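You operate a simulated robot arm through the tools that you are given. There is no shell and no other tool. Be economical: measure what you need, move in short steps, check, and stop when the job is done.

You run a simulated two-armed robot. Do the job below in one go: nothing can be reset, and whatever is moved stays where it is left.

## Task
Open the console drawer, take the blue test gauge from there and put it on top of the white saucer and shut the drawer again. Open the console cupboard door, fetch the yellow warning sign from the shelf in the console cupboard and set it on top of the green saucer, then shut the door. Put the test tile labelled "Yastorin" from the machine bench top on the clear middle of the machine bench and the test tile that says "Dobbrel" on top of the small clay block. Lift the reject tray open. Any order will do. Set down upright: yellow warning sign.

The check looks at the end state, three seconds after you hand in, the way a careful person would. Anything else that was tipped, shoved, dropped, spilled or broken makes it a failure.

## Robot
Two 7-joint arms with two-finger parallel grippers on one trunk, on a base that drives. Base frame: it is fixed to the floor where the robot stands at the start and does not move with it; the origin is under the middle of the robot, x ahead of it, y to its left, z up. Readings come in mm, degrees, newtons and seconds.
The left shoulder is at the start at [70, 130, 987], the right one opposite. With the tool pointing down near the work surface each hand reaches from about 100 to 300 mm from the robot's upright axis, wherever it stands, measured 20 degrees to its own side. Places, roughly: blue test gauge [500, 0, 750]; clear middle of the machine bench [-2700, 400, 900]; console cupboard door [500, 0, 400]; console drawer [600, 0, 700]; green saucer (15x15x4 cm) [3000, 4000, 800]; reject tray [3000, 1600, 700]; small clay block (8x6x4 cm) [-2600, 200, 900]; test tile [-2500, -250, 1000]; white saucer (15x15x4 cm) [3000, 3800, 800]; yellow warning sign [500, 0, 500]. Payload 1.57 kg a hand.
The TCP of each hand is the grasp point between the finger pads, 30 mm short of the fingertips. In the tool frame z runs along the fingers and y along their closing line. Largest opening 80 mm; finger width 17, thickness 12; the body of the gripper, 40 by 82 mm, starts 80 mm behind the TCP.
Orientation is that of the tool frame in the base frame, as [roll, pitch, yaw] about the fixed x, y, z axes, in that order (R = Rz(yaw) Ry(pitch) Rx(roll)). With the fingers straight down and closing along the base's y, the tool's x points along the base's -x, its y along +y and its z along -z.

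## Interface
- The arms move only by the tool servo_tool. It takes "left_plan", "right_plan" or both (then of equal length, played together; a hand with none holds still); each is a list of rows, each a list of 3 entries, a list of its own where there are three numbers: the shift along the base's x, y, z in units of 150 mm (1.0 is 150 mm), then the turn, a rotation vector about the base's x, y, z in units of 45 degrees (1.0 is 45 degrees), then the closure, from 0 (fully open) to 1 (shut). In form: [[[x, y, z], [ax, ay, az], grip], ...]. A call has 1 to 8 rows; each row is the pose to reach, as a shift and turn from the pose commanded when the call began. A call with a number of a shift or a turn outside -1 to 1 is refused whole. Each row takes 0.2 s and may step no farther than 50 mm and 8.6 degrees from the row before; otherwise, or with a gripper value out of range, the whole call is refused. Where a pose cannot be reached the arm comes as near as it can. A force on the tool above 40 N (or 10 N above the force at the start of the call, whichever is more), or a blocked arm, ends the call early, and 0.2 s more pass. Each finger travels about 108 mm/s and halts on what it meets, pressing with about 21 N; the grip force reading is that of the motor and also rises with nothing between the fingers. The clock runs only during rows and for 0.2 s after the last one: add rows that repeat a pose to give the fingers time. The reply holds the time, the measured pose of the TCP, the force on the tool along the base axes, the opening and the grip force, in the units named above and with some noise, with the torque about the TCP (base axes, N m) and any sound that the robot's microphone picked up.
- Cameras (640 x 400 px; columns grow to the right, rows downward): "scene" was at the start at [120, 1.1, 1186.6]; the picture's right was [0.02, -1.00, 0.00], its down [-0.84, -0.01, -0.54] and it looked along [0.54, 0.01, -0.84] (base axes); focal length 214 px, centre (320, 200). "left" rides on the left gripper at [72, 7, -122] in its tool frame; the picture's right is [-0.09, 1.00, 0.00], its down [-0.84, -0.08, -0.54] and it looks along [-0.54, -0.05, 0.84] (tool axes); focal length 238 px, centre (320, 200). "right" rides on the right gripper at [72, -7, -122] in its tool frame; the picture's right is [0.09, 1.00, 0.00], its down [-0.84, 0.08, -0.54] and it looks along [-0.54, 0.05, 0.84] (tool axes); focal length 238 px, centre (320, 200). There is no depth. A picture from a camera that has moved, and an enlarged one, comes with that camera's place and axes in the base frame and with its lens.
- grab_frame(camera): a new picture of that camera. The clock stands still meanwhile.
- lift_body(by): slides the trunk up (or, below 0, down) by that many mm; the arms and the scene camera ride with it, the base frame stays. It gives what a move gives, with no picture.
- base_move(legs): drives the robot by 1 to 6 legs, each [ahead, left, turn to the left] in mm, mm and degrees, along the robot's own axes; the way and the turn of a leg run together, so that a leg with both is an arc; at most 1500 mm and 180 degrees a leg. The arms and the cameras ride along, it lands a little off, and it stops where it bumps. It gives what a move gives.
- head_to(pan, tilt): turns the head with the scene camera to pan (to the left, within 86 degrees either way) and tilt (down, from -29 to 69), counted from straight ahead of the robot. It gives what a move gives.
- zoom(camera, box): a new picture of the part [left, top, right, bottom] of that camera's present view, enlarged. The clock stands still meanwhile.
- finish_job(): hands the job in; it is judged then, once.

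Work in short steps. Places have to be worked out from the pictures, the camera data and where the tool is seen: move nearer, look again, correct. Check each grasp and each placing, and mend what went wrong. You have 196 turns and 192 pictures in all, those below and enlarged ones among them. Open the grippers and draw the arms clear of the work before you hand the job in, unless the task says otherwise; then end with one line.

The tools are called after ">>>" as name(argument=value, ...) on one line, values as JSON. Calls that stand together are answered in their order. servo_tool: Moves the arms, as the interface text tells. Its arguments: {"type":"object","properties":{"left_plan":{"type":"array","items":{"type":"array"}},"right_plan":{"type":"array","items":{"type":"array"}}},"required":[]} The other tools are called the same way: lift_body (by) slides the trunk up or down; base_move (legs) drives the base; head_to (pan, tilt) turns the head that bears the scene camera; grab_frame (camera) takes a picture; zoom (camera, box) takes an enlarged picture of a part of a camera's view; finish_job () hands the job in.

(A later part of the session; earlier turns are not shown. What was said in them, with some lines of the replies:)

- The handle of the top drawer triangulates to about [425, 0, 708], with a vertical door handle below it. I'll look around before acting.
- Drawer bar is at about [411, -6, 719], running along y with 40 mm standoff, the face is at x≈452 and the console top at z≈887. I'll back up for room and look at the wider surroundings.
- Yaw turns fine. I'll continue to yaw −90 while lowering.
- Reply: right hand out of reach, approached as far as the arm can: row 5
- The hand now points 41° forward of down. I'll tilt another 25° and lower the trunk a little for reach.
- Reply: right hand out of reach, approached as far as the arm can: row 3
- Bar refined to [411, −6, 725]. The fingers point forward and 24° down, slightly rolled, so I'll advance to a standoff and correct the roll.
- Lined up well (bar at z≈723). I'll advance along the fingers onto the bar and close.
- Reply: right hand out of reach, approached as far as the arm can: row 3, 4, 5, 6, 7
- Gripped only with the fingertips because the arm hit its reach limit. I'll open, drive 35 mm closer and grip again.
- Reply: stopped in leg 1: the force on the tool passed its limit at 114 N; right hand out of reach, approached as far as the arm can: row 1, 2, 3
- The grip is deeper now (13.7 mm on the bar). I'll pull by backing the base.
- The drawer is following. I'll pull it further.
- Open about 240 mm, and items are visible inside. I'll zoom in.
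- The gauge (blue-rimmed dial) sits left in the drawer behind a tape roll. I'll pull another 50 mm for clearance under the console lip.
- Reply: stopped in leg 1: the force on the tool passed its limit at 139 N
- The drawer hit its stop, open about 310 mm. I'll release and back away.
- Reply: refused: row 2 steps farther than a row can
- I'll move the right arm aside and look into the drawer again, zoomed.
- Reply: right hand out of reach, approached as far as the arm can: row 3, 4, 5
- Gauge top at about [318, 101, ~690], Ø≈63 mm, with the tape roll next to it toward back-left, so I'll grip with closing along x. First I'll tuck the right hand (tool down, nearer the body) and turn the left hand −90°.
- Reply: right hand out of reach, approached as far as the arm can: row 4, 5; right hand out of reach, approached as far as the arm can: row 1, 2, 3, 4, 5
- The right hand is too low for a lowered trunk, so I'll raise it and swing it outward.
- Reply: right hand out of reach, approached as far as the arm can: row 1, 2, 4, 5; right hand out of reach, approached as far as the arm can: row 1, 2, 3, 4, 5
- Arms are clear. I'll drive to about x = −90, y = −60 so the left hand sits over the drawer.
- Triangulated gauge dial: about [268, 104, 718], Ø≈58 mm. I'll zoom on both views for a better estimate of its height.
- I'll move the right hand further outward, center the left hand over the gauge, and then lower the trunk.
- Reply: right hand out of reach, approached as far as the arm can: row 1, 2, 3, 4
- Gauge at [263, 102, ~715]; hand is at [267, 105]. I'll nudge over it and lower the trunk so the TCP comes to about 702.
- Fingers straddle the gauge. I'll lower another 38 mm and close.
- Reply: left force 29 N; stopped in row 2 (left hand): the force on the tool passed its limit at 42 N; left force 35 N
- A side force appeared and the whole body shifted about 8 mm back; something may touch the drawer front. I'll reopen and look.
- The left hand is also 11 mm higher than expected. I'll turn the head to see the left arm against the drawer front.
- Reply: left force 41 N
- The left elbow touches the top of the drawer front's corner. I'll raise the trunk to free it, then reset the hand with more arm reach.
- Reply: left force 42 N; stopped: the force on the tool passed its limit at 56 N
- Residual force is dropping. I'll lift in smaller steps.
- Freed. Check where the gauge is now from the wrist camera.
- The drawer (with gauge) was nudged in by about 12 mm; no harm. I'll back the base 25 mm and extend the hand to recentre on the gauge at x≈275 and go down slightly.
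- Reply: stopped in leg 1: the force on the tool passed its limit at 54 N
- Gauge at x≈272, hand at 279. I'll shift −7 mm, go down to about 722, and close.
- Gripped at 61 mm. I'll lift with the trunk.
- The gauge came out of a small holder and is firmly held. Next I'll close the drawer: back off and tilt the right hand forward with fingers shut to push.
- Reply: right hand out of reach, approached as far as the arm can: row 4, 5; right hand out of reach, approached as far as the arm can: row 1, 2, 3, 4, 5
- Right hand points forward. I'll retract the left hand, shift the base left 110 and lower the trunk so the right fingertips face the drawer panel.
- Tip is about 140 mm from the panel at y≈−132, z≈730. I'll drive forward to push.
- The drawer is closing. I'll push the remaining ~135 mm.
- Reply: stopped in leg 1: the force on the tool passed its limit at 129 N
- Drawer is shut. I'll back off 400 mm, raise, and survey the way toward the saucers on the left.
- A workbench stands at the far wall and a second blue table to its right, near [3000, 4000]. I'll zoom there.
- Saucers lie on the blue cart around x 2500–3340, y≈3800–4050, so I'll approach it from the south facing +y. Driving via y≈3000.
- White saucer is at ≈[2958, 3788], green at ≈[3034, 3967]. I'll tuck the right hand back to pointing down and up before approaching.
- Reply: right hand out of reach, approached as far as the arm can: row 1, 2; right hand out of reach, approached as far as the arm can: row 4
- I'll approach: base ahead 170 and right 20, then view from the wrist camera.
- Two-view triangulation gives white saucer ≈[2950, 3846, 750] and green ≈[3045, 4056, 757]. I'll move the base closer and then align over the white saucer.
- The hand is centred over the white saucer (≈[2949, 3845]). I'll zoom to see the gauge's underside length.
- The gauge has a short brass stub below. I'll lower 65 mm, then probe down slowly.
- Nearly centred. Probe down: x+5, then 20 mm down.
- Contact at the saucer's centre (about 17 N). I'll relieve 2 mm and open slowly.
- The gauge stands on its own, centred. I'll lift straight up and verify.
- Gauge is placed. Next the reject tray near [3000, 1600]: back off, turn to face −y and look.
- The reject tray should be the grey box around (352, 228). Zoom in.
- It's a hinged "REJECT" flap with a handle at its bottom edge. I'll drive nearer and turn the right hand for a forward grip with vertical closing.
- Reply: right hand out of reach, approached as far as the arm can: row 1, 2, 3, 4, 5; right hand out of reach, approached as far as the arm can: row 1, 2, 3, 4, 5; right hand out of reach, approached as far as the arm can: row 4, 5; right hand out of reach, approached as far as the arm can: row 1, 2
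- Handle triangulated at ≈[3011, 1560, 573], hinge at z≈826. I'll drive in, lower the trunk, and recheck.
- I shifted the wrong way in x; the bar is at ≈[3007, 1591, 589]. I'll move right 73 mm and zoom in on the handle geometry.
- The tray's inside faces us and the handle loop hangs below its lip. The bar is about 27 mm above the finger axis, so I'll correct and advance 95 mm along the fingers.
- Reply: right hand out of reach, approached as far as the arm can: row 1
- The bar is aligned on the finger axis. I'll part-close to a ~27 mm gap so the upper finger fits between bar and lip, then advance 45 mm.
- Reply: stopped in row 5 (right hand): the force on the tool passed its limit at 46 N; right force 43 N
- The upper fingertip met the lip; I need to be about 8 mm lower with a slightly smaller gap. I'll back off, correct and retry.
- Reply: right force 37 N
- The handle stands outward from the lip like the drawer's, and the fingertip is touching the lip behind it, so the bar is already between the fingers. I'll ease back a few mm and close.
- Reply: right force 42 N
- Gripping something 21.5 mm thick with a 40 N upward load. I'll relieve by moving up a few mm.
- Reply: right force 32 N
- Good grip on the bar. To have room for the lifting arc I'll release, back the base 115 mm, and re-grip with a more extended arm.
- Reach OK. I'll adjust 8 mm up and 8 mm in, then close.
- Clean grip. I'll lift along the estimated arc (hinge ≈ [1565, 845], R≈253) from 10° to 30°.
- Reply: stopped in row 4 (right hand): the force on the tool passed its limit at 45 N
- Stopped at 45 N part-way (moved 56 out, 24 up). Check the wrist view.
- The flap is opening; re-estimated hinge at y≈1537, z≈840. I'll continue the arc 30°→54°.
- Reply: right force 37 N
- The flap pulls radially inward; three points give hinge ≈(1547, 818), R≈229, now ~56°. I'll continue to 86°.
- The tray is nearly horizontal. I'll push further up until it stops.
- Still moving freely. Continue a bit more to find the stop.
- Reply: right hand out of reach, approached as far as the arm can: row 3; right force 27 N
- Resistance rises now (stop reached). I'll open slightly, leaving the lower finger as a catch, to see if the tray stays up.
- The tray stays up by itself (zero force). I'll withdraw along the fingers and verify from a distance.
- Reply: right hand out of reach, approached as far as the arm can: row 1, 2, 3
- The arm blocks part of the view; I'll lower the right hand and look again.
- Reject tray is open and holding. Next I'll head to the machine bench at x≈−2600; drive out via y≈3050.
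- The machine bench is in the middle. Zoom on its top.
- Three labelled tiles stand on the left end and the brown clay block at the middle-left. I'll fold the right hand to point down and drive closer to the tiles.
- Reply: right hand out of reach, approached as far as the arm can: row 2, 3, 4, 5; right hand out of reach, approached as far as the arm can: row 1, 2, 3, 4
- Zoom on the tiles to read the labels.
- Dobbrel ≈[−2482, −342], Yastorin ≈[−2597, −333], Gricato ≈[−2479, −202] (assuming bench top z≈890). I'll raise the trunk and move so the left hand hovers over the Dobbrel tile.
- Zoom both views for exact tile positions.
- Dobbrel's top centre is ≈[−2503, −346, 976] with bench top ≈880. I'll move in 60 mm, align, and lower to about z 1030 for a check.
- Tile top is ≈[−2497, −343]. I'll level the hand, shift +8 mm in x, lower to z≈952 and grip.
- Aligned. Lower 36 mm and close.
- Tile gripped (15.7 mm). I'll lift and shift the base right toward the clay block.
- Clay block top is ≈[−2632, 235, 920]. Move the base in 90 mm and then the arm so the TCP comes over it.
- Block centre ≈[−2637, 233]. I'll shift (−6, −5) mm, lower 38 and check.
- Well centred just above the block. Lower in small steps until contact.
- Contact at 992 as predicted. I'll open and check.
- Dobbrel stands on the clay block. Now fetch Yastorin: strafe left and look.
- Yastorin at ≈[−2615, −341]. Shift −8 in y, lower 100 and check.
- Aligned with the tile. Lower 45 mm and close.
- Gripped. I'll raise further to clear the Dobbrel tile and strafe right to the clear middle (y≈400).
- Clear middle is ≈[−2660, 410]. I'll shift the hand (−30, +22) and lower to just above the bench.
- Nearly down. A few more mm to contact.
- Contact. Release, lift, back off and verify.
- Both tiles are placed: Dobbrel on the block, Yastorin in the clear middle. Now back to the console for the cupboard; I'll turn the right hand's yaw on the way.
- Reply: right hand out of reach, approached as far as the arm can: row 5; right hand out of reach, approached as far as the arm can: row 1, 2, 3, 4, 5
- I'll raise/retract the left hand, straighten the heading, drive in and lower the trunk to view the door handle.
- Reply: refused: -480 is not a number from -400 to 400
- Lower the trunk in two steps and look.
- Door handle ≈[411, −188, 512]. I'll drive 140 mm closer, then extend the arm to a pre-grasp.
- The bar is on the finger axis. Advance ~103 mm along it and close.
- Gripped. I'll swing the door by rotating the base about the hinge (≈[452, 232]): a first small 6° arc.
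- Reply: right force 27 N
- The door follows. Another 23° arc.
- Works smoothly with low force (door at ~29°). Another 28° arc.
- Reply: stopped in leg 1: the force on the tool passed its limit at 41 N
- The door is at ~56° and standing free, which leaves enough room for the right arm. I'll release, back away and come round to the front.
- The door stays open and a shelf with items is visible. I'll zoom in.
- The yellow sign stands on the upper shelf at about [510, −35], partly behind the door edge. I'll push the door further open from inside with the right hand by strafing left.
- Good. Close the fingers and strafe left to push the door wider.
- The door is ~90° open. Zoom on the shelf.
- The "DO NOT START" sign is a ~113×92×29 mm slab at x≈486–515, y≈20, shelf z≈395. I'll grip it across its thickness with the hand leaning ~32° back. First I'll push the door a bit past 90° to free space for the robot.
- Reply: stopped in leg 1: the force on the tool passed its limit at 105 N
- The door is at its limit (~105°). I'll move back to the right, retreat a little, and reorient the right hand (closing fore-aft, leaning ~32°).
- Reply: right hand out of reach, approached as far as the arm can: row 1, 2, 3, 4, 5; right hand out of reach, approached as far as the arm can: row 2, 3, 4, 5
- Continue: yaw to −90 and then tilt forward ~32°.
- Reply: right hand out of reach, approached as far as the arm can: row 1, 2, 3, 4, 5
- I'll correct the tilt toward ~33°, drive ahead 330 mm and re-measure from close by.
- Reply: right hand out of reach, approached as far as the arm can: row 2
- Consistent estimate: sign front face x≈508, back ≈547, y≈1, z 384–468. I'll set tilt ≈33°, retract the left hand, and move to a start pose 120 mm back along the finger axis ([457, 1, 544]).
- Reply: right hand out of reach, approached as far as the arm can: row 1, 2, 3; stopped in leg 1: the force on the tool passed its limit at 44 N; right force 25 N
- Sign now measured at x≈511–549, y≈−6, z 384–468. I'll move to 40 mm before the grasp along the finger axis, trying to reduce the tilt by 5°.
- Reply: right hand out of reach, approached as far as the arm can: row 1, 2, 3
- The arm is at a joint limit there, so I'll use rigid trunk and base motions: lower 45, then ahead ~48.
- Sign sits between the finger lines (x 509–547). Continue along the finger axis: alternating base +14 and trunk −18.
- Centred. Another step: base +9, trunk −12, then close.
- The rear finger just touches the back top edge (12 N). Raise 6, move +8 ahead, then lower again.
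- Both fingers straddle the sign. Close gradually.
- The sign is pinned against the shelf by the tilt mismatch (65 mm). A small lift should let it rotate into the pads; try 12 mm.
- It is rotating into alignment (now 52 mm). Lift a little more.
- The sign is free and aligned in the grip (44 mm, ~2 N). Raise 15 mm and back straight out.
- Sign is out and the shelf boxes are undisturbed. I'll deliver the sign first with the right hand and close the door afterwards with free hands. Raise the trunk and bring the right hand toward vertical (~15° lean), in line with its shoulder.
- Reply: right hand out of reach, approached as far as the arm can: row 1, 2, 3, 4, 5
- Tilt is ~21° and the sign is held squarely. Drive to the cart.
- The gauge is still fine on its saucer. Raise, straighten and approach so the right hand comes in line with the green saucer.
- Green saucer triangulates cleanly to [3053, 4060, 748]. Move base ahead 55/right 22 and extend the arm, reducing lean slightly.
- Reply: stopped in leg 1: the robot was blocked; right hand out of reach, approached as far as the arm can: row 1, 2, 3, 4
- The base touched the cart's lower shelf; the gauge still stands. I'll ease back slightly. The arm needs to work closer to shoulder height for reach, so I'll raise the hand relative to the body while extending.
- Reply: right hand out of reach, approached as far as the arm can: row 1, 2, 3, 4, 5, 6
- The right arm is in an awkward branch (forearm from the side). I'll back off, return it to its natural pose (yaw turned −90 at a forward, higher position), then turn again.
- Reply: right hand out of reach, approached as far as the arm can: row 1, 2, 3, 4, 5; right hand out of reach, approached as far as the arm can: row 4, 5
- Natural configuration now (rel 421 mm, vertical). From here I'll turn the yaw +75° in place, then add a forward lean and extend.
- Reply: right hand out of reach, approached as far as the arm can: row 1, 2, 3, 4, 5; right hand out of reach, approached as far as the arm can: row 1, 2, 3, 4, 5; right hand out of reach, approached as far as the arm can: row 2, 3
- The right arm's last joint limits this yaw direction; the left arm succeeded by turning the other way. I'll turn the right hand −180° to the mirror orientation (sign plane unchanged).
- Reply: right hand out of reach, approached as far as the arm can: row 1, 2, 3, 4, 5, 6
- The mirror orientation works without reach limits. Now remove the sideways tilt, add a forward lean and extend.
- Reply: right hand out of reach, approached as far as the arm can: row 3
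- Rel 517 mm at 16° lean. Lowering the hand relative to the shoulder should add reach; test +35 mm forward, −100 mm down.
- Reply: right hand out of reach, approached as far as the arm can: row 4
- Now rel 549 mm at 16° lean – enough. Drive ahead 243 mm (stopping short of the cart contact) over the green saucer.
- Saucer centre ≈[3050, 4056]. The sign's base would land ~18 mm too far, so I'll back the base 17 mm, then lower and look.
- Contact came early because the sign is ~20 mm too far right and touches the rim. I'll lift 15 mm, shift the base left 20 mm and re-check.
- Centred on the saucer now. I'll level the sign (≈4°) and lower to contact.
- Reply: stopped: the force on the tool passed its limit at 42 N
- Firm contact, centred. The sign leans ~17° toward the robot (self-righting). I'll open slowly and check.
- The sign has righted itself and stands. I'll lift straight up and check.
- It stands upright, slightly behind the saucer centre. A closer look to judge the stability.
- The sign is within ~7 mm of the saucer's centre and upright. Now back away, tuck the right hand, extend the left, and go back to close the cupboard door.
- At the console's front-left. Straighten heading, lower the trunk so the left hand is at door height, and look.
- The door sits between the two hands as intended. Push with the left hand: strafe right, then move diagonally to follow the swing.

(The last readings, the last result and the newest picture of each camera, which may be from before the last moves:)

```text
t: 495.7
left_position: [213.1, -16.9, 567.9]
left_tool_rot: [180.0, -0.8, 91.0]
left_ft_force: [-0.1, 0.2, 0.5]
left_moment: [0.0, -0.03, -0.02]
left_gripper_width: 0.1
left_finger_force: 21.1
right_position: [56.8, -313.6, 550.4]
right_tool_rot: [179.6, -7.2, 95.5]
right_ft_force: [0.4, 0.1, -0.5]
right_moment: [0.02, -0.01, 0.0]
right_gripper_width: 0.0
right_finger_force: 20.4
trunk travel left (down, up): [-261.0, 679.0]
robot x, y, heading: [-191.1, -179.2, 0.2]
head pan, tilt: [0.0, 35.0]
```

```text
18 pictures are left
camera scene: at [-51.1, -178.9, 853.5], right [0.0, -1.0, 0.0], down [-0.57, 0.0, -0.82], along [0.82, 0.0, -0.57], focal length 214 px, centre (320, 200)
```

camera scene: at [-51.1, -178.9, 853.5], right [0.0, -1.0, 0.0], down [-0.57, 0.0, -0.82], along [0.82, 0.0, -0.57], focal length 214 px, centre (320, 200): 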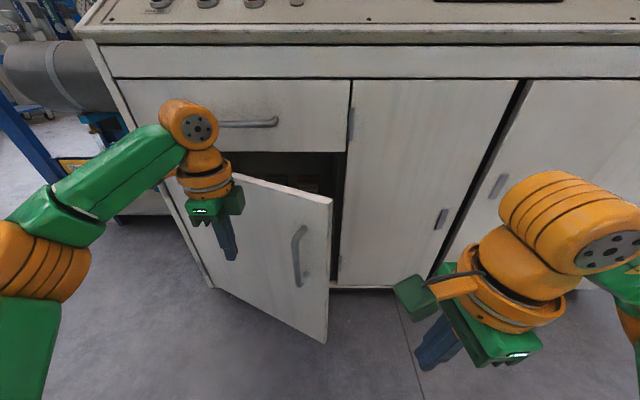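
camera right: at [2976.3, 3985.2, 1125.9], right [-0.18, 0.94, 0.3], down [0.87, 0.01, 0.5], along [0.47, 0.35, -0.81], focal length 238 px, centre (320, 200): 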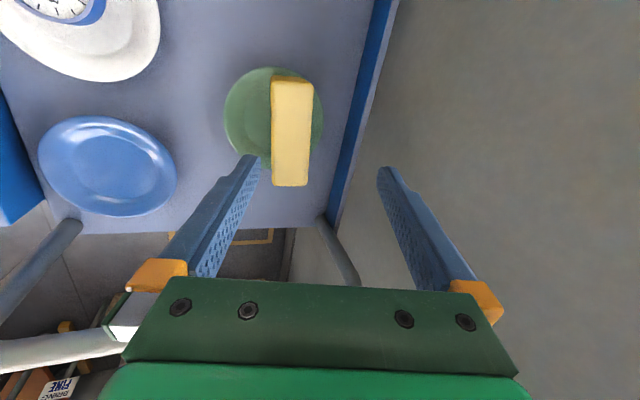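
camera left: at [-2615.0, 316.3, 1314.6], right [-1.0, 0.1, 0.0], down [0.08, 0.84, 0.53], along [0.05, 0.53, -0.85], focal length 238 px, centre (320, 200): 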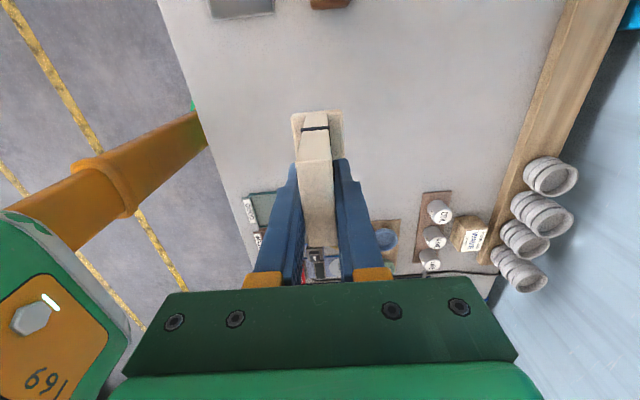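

Door at ~45°. Continue to about 16°.

>>> base_move(legs=[[85, -75, 0], [45, -42, 0]])

>>> grab_frame(camera="scene")

```text
t: 497.5
left_position: [341.5, -132.3, 568.6]
left_tool_rot: [180.0, -0.7, 91.0]
left_ft_force: [-0.5, 1.4, -0.2]
left_moment: [0.0, -0.02, 0.02]
left_gripper_width: 0.0
left_finger_force: 21.0
right_position: [187.1, -430.2, 551.6]
right_tool_rot: [179.4, -7.3, 95.7]
right_ft_force: [-0.4, -0.2, 0.2]
right_moment: [0.02, -0.02, 0.02]
right_gripper_width: 0.1
right_finger_force: 20.9
trunk travel left (down, up): [-261.0, 679.0]
robot x, y, heading: [-56.4, -297.0, 0.2]
head pan, tilt: [0.0, 35.0]
```

```text
17 pictures are left
camera scene: at [79.5, -294.2, 853.5], right [0.0, -1.0, 0.0], down [-0.57, 0.0, -0.82], along [0.82, 0.0, -0.57], focal length 214 px, centre (320, 200)
```

scene: 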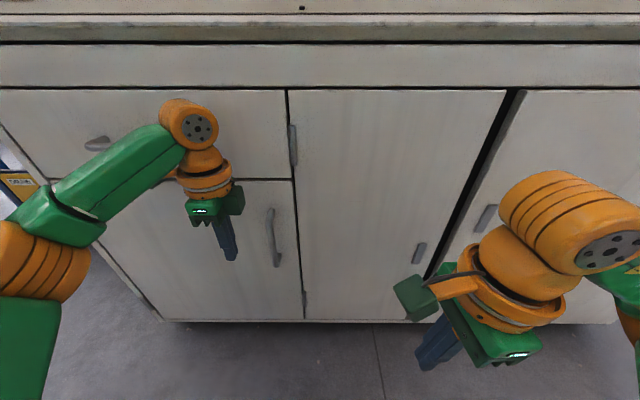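

The door looks shut already. Zoom to verify.

>>> zoom(camera="scene", box=[200, 150, 340, 330])

```text
2.22 times, centred on (270, 240) of scene
camera zoom: at [79.5, -294.2, 853.5], right [0.0, -1.0, 0.0], down [-0.57, 0.0, -0.82], along [0.82, 0.0, -0.57], focal length 477 px, centre (431, 111)
```

zoom: 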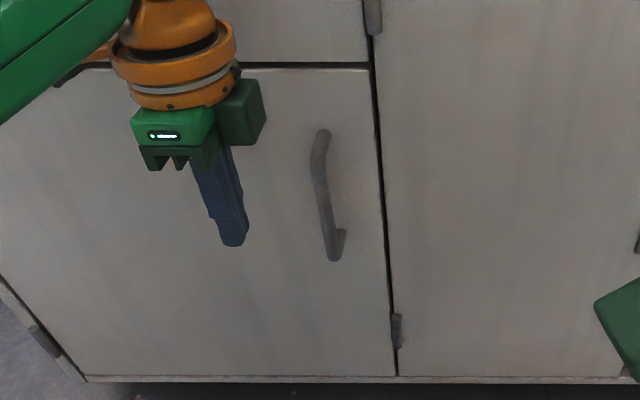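

Flush as far as visible. I'll back off and check from farther away, including the drawer.

>>> base_move(legs=[[-350, 0, 0]])

>>> head_to(pan=15, tilt=30)

>>> zoom(camera="scene", box=[180, 100, 420, 300])

```text
t: 499.8
left_position: [-9.5, -133.1, 568.6]
left_tool_rot: [179.9, -0.8, 91.1]
left_ft_force: [-1.0, 0.3, 0.2]
left_moment: [0.0, -0.01, 0.02]
left_gripper_width: 0.0
left_finger_force: 21.2
right_position: [-162.9, -431.4, 550.3]
right_tool_rot: [179.6, -7.2, 95.7]
right_ft_force: [-0.7, -0.3, -0.8]
right_moment: [0.01, -0.01, 0.0]
right_gripper_width: 0.0
right_finger_force: 21.0
trunk travel left (down, up): [-261.0, 679.0]
robot x, y, heading: [-410.1, -295.0, 0.5]
head pan, tilt: [0.0, 35.0]
```

```text
t: 500.5
left_position: [-9.6, -134.6, 568.3]
left_tool_rot: [179.9, -0.8, 91.1]
left_ft_force: [-0.2, 0.2, 0.0]
left_moment: [-0.05, 0.0, 0.0]
left_gripper_width: 0.0
left_finger_force: 21.0
right_position: [-163.0, -429.1, 551.5]
right_tool_rot: [179.5, -7.3, 95.6]
right_ft_force: [-0.5, 0.2, -0.4]
right_moment: [0.03, 0.01, -0.02]
right_gripper_width: 0.0
right_finger_force: 21.1
trunk travel left (down, up): [-261.0, 679.0]
robot x, y, heading: [-410.9, -292.6, 0.3]
head pan, tilt: [15.0, 30.0]
```

```text
2.00 times, centred on (300, 200) of scene
camera zoom: at [-272.2, -271.9, 861.3], right [0.26, -0.96, 0.0], down [-0.48, -0.13, -0.87], along [0.84, 0.23, -0.5], focal length 429 px, centre (360, 200)
```

zoom: 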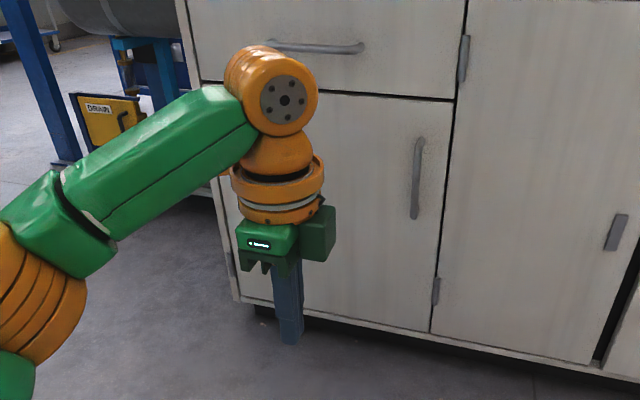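

Door and drawer are both flush shut. I'll open both grippers and back clear before handing in.

>>> servo_tool(left_plan=[[[0, 0, 0], [0, 0, 0], 0.5], [[0, 0, 0], [0, 0, 0], 0], [[0, 0, 0], [0, 0, 0], 0], [[0, 0, 0], [0, 0, 0], 0]], right_plan=[[[0, 0, 0], [0, 0, 0], 0.5], [[0, 0, 0], [0, 0, 0], 0], [[0, 0, 0], [0, 0, 0], 0], [[0, 0, 0], [0, 0, 0], 0]])

>>> base_move(legs=[[-300, 0, 0]])

>>> head_to(pan=12, tilt=20)

>>> zoom(camera="scene", box=[220, 120, 400, 270])

```text
t: 501.5
left_position: [-8.8, -133.7, 567.7]
left_tool_rot: [179.8, -0.8, 91.1]
left_ft_force: [-0.5, -0.5, -0.3]
left_moment: [0.0, -0.05, 0.02]
left_gripper_width: 79.9
left_finger_force: 0.0
right_position: [-163.0, -430.2, 551.1]
right_tool_rot: [179.5, -7.2, 95.7]
right_ft_force: [1.3, 0.0, -0.1]
right_moment: [0.01, 0.04, -0.03]
right_gripper_width: 80.0
right_finger_force: 0.1
trunk travel left (down, up): [-261.0, 679.0]
robot x, y, heading: [-405.6, -295.4, 0.4]
head pan, tilt: [15.0, 30.0]
```

```text
t: 503.5
left_position: [-304.2, -133.2, 568.3]
left_tool_rot: [179.9, -0.8, 91.4]
left_ft_force: [0.2, 0.0, -0.2]
left_moment: [0.01, -0.02, 0.02]
left_gripper_width: 80.1
left_finger_force: 0.0
right_position: [-457.1, -431.0, 551.1]
right_tool_rot: [179.5, -7.2, 96.0]
right_ft_force: [0.1, 0.0, 0.2]
right_moment: [-0.02, 0.0, 0.02]
right_gripper_width: 80.0
right_finger_force: 0.1
trunk travel left (down, up): [-261.0, 679.0]
robot x, y, heading: [-706.1, -298.3, 0.6]
head pan, tilt: [15.0, 30.0]
```

```text
t: 504.3
left_position: [-304.0, -134.1, 568.8]
left_tool_rot: [179.9, -0.8, 91.3]
left_ft_force: [-0.1, -0.7, 1.1]
left_moment: [0.02, 0.01, 0.03]
left_gripper_width: 79.7
left_finger_force: 0.0
right_position: [-457.0, -430.5, 551.6]
right_tool_rot: [179.5, -7.2, 96.1]
right_ft_force: [0.7, -0.5, -0.6]
right_moment: [0.01, 0.02, 0.01]
right_gripper_width: 79.9
right_finger_force: 0.0
trunk travel left (down, up): [-261.0, 679.0]
robot x, y, heading: [-705.7, -298.0, 0.9]
head pan, tilt: [12.0, 20.0]
```

```text
2.67 times, centred on (310, 195) of scene
camera zoom: at [-563.1, -277.4, 877.4], right [0.22, -0.98, 0.0], down [-0.33, -0.07, -0.94], along [0.92, 0.2, -0.34], focal length 572 px, centre (347, 213)
```

zoom: 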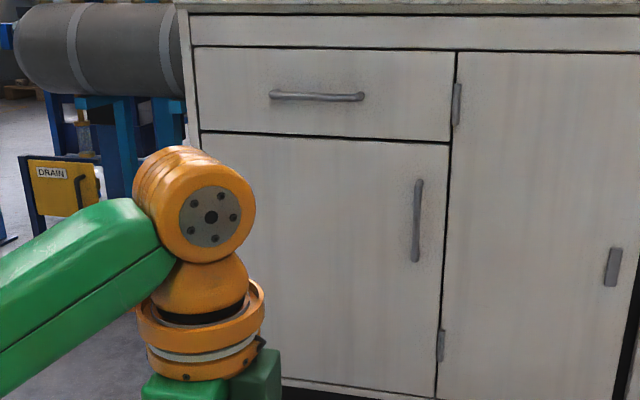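

Drawer and door are flush shut, all the objects are placed, the grippers are open and the arms are clear, so I'm handing in.

>>> finish_job()

```text
The job is handed in.
```

I did every part of the job and handed it in: the gauge is on the white saucer, and the sign stands upright on the green saucer. Yastorin is in the clear middle of the bench, Dobbrel is on the clay block, the reject tray is open, and the drawer and cupboard door are shut. Along the way the base bumped the saucer cart once and the arm nudged the open drawer slightly, but nothing tipped in the pictures I took.
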